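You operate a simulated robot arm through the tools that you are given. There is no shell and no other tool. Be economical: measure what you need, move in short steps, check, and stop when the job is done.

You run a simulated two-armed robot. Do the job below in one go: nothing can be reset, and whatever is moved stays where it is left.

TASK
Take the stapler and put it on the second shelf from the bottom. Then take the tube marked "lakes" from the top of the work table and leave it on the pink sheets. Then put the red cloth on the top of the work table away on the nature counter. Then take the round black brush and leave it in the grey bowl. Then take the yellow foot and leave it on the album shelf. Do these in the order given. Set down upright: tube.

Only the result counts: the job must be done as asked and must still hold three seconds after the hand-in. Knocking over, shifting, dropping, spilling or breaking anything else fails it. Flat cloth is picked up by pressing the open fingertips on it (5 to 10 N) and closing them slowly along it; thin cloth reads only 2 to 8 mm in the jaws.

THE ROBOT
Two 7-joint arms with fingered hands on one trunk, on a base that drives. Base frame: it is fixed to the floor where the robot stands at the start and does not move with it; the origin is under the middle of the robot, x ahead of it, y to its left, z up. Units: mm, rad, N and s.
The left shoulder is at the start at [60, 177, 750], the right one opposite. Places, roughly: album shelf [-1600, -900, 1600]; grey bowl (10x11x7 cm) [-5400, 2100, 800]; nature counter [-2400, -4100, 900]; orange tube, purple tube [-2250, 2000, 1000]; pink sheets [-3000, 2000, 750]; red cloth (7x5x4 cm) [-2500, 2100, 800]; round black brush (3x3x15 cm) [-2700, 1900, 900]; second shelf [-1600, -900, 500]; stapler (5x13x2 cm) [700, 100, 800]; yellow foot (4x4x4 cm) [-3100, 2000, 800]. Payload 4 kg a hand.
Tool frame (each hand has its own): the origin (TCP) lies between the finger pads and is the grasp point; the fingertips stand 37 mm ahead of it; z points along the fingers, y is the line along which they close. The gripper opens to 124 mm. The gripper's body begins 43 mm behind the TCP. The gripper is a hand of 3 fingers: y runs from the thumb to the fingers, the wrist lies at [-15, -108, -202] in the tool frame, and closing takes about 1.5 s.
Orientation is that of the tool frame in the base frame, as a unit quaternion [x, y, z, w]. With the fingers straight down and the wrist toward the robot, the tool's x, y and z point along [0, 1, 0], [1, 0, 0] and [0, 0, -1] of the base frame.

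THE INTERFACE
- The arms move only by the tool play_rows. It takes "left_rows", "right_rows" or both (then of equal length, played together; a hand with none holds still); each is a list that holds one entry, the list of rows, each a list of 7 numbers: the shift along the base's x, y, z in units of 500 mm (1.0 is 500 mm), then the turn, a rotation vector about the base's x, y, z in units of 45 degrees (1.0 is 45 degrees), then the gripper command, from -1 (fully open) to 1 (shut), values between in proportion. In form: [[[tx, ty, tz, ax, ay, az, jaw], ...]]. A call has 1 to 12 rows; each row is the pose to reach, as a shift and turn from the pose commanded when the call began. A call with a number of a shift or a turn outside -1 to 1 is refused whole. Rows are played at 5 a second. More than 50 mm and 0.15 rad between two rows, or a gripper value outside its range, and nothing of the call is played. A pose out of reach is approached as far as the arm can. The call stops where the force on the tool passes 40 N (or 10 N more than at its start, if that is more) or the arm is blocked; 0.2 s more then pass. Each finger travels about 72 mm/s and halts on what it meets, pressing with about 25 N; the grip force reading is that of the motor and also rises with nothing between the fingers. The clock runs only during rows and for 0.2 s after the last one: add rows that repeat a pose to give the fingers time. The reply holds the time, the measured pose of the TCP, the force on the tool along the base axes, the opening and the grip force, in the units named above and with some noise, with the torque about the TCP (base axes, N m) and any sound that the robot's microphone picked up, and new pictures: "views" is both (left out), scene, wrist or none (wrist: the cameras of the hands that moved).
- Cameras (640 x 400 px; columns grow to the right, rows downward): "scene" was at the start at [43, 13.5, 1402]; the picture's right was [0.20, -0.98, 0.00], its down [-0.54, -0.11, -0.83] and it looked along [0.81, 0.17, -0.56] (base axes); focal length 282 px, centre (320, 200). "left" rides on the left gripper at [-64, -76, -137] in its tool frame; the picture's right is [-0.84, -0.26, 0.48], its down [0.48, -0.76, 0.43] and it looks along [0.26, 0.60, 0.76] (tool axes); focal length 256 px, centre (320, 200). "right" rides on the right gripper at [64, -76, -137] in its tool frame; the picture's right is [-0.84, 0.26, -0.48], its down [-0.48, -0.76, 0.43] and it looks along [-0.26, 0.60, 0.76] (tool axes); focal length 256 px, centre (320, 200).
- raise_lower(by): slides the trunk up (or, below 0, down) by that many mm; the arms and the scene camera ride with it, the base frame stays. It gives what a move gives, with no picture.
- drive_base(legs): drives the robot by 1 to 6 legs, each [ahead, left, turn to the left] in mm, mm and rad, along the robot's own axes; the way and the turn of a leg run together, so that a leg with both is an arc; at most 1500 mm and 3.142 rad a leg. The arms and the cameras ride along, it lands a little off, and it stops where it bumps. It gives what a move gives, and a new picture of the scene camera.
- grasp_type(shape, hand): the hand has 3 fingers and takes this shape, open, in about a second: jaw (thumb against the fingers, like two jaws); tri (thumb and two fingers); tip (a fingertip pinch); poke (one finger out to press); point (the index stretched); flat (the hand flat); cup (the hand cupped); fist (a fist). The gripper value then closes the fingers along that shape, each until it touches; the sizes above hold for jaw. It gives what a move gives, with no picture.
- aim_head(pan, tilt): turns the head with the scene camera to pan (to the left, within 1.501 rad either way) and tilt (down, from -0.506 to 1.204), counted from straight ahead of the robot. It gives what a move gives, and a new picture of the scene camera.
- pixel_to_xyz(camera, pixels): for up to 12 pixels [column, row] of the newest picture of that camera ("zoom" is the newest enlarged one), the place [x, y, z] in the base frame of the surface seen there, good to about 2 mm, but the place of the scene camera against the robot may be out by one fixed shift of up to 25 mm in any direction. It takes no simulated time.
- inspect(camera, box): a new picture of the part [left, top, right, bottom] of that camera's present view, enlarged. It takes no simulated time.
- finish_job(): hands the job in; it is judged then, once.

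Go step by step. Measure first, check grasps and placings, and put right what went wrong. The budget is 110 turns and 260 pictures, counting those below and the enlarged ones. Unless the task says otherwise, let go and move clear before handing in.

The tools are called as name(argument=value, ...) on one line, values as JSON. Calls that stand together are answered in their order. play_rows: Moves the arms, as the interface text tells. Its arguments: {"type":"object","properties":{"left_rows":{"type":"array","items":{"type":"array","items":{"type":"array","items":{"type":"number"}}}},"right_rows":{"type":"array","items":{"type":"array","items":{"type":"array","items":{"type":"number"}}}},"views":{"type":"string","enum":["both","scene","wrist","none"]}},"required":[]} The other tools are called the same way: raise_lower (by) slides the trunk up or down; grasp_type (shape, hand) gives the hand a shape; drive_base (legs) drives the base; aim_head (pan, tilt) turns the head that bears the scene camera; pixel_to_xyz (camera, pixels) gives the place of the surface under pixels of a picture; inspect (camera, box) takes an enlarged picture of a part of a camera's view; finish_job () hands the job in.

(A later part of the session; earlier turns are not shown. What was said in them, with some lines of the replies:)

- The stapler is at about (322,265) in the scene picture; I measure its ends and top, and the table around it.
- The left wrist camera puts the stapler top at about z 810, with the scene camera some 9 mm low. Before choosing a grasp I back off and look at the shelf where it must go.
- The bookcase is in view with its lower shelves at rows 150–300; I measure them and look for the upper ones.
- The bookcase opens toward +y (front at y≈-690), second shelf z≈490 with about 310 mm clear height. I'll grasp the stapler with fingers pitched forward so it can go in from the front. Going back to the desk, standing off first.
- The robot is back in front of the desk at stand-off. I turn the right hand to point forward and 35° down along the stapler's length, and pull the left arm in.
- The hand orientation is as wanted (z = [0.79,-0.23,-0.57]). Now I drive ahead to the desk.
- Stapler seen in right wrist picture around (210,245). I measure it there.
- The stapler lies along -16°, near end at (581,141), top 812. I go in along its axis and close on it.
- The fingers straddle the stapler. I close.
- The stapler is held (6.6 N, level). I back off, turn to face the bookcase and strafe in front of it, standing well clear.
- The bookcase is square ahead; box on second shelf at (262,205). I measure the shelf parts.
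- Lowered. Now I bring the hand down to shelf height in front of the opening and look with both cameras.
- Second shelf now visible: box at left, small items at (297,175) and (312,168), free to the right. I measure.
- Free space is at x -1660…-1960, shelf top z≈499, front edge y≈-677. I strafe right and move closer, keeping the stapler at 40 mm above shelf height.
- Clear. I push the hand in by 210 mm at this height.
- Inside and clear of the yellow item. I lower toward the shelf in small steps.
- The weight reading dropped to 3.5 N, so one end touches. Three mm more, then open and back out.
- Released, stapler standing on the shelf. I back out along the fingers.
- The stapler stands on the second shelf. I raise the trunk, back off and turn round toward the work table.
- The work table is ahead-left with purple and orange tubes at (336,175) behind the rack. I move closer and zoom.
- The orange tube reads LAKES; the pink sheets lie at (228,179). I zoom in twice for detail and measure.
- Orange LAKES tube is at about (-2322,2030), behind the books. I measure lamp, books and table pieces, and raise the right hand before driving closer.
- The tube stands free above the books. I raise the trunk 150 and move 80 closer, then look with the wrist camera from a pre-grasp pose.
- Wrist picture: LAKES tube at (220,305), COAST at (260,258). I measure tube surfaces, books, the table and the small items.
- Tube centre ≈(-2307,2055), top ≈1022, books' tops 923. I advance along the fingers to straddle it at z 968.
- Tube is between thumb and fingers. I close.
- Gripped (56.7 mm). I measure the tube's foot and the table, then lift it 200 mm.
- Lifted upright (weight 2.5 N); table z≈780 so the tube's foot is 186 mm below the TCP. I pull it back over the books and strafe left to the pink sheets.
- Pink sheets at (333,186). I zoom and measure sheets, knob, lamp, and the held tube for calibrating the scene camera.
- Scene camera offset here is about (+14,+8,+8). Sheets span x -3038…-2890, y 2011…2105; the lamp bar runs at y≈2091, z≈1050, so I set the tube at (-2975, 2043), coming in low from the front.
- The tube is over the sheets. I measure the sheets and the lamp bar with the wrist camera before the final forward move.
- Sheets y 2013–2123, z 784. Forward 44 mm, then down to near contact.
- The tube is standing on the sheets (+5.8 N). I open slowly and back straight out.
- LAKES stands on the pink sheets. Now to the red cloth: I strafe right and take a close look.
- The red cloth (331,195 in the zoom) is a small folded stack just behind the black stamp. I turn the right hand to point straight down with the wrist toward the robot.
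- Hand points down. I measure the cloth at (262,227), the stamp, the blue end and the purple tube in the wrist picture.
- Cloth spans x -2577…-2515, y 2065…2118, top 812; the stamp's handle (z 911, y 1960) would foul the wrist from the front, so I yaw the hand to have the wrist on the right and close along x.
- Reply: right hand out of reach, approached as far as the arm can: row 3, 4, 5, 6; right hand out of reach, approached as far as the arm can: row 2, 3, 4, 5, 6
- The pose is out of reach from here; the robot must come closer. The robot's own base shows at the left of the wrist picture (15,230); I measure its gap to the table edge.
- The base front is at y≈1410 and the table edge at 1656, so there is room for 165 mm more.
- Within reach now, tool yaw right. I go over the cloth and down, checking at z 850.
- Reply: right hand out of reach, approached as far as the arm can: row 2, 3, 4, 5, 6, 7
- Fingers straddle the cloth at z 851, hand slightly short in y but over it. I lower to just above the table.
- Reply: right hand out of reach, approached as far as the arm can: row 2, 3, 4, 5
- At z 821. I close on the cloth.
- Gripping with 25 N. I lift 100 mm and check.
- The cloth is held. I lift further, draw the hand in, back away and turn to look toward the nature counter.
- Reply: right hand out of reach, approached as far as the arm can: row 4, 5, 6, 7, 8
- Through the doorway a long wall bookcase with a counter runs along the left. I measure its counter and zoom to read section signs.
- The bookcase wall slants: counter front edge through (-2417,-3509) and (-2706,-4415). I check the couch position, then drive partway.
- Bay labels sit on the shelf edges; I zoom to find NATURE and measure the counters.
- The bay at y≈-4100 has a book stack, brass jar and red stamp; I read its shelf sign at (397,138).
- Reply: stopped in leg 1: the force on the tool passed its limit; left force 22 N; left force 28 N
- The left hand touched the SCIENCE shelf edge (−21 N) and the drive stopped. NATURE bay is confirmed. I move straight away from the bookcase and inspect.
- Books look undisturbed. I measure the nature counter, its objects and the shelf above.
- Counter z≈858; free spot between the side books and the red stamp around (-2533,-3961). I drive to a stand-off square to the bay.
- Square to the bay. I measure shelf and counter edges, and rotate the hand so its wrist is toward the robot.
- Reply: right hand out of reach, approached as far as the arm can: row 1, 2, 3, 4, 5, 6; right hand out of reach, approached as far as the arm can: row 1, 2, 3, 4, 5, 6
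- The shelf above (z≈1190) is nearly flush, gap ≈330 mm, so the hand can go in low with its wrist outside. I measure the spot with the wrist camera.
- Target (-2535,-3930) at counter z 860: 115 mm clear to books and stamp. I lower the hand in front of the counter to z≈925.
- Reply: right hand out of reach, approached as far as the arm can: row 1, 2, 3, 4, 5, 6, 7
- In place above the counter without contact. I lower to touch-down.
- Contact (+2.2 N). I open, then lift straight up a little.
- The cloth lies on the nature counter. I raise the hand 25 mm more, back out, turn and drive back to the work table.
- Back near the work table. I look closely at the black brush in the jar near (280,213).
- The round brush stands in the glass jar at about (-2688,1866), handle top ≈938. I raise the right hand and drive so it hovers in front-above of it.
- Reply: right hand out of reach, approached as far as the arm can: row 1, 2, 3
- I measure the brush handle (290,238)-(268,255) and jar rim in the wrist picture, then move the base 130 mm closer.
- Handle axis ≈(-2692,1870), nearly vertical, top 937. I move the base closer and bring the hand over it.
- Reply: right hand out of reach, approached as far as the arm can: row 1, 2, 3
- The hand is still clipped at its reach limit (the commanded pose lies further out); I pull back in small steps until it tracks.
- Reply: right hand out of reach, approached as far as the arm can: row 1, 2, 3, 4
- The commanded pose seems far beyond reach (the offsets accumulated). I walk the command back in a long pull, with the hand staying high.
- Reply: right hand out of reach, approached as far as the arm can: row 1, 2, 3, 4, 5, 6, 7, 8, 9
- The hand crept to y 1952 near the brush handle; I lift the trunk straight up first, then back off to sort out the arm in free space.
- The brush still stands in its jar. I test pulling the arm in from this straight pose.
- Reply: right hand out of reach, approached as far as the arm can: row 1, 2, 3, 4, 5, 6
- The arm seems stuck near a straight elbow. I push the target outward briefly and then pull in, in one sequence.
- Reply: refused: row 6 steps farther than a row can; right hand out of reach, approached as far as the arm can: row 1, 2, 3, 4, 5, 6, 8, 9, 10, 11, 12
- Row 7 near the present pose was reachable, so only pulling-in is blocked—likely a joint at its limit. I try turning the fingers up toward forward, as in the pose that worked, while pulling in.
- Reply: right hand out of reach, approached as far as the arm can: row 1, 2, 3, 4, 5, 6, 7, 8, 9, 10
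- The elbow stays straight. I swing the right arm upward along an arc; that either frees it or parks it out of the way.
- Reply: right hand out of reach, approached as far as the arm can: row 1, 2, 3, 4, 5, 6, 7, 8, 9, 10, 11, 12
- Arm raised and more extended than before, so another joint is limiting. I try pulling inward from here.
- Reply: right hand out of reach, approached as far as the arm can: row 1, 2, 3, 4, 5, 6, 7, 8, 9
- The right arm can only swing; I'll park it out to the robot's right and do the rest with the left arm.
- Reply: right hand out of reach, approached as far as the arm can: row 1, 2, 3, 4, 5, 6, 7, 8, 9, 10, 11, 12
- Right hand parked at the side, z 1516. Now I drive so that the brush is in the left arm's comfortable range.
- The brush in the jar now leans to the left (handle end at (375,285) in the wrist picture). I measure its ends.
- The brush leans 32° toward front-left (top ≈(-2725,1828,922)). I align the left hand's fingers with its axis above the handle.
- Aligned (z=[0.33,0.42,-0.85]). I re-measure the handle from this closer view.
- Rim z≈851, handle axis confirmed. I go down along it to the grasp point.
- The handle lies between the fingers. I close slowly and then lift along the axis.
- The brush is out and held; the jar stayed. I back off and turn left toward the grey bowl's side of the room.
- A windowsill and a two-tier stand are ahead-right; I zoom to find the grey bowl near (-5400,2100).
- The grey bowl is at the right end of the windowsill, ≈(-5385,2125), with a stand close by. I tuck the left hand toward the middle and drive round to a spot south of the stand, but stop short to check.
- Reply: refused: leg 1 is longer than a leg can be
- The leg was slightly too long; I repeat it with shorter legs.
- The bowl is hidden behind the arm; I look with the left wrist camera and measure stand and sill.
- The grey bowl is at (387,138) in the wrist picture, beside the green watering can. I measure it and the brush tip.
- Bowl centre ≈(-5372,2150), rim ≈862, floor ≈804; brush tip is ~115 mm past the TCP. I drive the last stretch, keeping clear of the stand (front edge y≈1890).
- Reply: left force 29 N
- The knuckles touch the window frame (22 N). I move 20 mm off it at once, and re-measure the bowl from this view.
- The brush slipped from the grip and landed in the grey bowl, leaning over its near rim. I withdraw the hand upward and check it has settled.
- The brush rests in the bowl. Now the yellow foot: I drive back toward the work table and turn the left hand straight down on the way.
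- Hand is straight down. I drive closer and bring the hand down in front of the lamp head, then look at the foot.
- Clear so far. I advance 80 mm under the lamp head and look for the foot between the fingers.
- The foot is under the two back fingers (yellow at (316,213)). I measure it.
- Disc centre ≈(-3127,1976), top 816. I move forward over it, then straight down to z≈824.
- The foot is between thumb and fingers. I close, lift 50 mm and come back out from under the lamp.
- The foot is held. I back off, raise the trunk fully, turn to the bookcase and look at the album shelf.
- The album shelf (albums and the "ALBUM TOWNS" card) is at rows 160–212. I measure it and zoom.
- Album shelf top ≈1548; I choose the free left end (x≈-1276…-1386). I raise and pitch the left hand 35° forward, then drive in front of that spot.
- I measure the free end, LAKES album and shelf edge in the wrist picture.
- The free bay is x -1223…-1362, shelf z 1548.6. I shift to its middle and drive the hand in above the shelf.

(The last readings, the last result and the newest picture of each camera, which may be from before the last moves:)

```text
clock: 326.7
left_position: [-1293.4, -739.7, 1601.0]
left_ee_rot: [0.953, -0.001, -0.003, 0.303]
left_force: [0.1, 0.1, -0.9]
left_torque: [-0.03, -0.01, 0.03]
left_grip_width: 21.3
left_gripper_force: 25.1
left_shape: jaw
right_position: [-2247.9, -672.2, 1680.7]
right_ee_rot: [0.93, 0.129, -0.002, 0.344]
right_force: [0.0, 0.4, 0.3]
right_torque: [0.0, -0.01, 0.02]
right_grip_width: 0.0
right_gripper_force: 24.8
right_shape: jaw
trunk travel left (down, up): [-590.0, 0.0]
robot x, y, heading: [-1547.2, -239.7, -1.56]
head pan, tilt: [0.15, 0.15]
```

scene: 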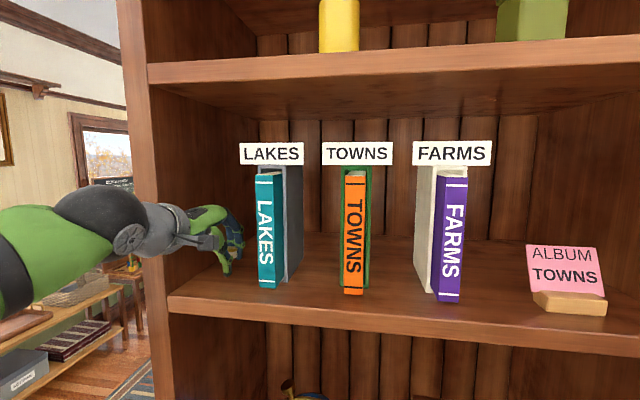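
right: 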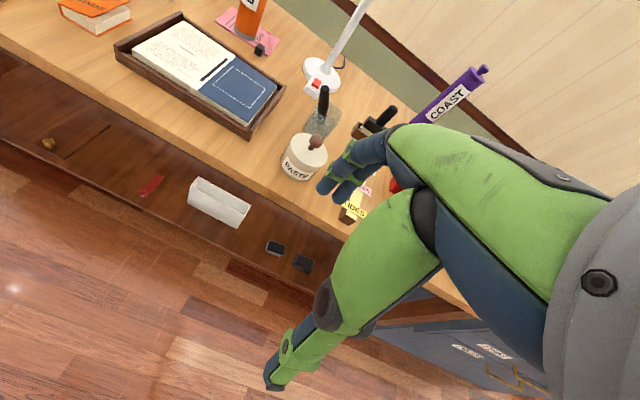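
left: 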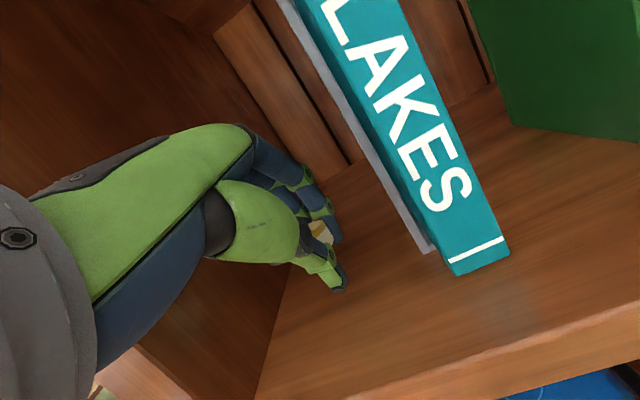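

The hand is in the free bay, clear of LAKES. I push 35 mm deeper, then open gently to let the foot down.

play_rows(left_rows=[[[0, -0.04, 0, 0, 0, 0, 1], [0, -0.07, -0.006, 0, 0, 0, 1], [0, -0.07, -0.006, 0, 0, 0, 0.55], [0, -0.07, -0.006, 0, 0, 0, 0.5], [0, -0.07, -0.006, 0, 0, 0, 0.42], [0, -0.07, -0.006, 0, 0, 0, 0.34], [0, -0.07, -0.006, 0, 0, 0, 0.28], [0, -0.07, -0.006, 0, 0, 0, 0.28], [0, -0.07, -0.006, 0, 0, 0, 0.28]]], views="both")

```text
clock: 328.7
left_position: [-1293.3, -775.4, 1599.2]
left_ee_rot: [0.953, -0.002, -0.003, 0.303]
left_force: [0.1, -1.2, 11.1]
left_torque: [-0.02, -0.03, 0.0]
left_grip_width: 39.7
left_gripper_force: 0.1
left_shape: jaw
right_position: [-2247.4, -671.3, 1680.3]
right_ee_rot: [0.93, 0.128, -0.002, 0.343]
right_force: [-0.4, -0.3, 0.1]
right_torque: [0.0, -0.01, 0.01]
right_grip_width: 0.2
right_gripper_force: 25.2
right_shape: jaw
trunk travel left (down, up): [-590.0, 0.0]
robot x, y, heading: [-1547.0, -236.2, -1.557]
head pan, tilt: [0.15, 0.15]
```

scene: 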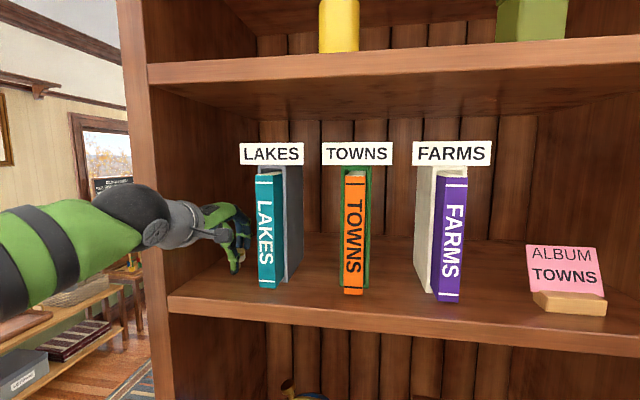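
left: 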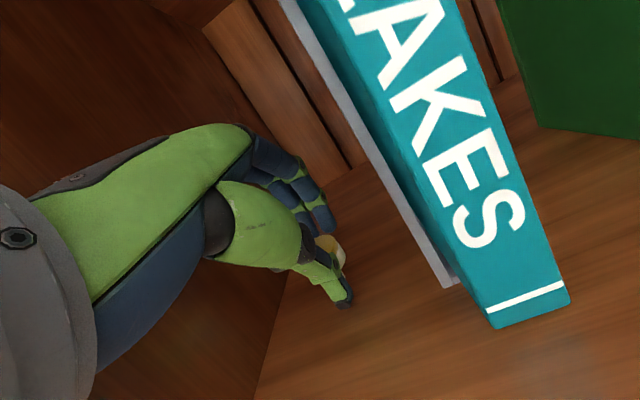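

Something touches the shelf (11 N up) and the foot is loose. I raise a little while opening wider, then view.

play_rows(left_rows=[[[0, 0, 0.015, 0, 0, 0, 0.2], [0, 0, 0.03, 0, 0, 0, 0.05], [0, 0, 0.045, 0, 0, 0, -0.1], [0, 0, 0.055, 0, 0, 0, -0.25], [0, 0, 0.06, 0, 0, 0, -0.4], [0, 0, 0.06, 0, 0, 0, -0.4], [0, 0, 0.06, 0, 0, 0, -0.4]]], views="wrist")

inspect(camera="left", box=[250, 160, 430, 320])

```text
clock: 330.3
left_position: [-1293.7, -776.2, 1627.6]
left_ee_rot: [0.953, -0.002, -0.004, 0.304]
left_force: [0.2, 0.5, 0.0]
left_torque: [0.0, -0.02, 0.02]
left_grip_width: 86.6
left_gripper_force: 0.1
left_shape: jaw
right_position: [-2247.9, -672.9, 1680.8]
right_ee_rot: [0.93, 0.129, -0.002, 0.344]
right_force: [-1.0, -0.8, -0.5]
right_torque: [0.0, 0.02, -0.04]
right_grip_width: 0.0
right_gripper_force: 25.2
right_shape: jaw
trunk travel left (down, up): [-590.0, 0.0]
robot x, y, heading: [-1548.5, -241.1, -1.556]
head pan, tilt: [0.15, 0.15]
```

left: 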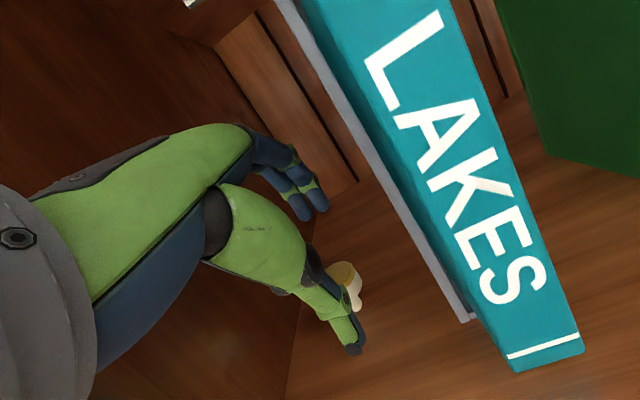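

```text
2.50 times, centred on (340, 240) of left
```

zoom: 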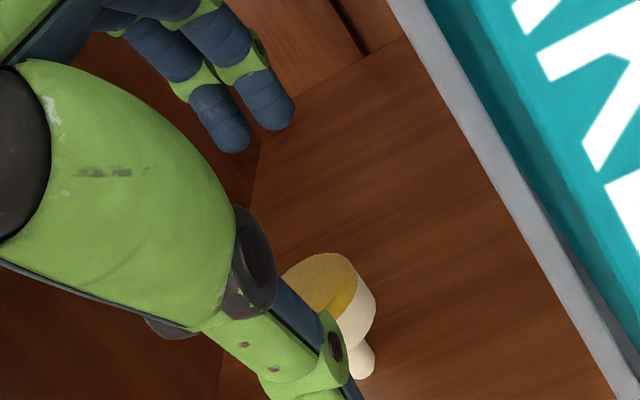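

The foot is seen just past the thumb; I measure whether it sits on the shelf.

pixel_to_xyz(camera="left", pixels=[[340, 270], [345, 268], [353, 285], [357, 303], [335, 268], [350, 275]])

```text
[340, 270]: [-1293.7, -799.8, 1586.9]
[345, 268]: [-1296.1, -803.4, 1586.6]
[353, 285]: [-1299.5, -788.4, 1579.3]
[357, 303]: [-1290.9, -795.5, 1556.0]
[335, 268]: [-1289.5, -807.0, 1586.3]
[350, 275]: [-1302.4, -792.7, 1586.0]
```

The foot stands upright on the shelf (top 1587, shelf 1549). I raise the hand clear and back the robot out, then check.

play_rows(left_rows=[[[0, 0, 0.04, 0, 0, 0, -0.4], [0, 0, 0.08, 0, 0, 0, -0.4], [0, 0, 0.11, 0, 0, 0, -0.4]]], views="none")

drive_base(legs=[[-450, 0, 0]])

inspect(camera="scene", box=[180, 120, 480, 300])

```text
clock: 331.1
left_position: [-1292.3, -776.7, 1682.2]
left_ee_rot: [0.953, -0.002, -0.003, 0.302]
left_force: [0.1, -0.6, -0.3]
left_torque: [0.0, 0.03, -0.01]
left_grip_width: 86.2
left_gripper_force: 0.1
left_shape: jaw
right_position: [-2248.2, -672.8, 1682.0]
right_ee_rot: [0.93, 0.128, -0.002, 0.345]
right_force: [0.0, 0.3, 0.4]
right_torque: [0.02, -0.03, 0.01]
right_grip_width: 0.2
right_gripper_force: 24.7
right_shape: jaw
trunk travel left (down, up): [-590.0, 0.0]
robot x, y, heading: [-1547.8, -237.2, -1.554]
head pan, tilt: [0.15, 0.15]
```

```text
clock: 333.8
left_position: [-1295.4, -340.7, 1682.9]
left_ee_rot: [0.953, 0.001, -0.002, 0.303]
left_force: [-0.4, 0.2, 0.1]
left_torque: [0.01, -0.04, 0.01]
left_grip_width: 86.3
left_gripper_force: 0.1
left_shape: jaw
right_position: [-2252.4, -242.5, 1679.7]
right_ee_rot: [0.93, 0.131, -0.001, 0.344]
right_force: [-0.2, -0.2, -0.3]
right_torque: [-0.01, 0.0, -0.03]
right_grip_width: 0.1
right_gripper_force: 25.0
right_shape: jaw
trunk travel left (down, up): [-590.0, 0.0]
robot x, y, heading: [-1553.4, 197.0, -1.549]
head pan, tilt: [0.15, 0.15]
```

scene: 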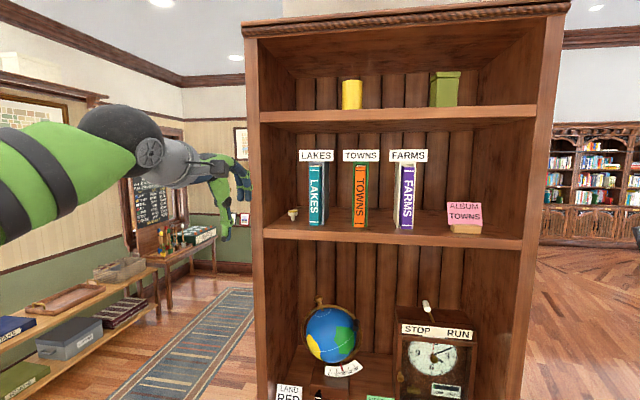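

```text
2.13 times, centred on (330, 210) of scene
```

zoom: 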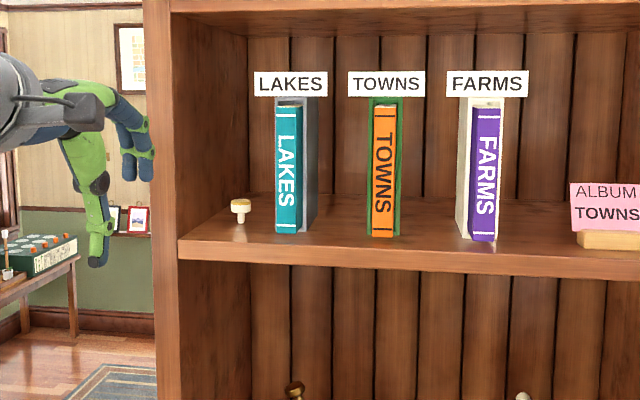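

The yellow foot stands on the album shelf and both hands are clear, so I hand the job in.

finish_job()

```text
The job is handed in.
```

All five items were placed in the order given and the job is handed in. The stapler is on the second shelf, the LAKES tube is upright on the pink sheets, the red cloth is on the nature counter, the brush is in the grey bowl, and the yellow foot is on the album shelf. On the way:
- The left hand touched the SCIENCE shelf edge, and later the window frame beside the bowl; nothing looked moved.
- The brush was left leaning in its jar when my hand passed close to it, before I picked it up. It then slipped from the grip and landed in the bowl.
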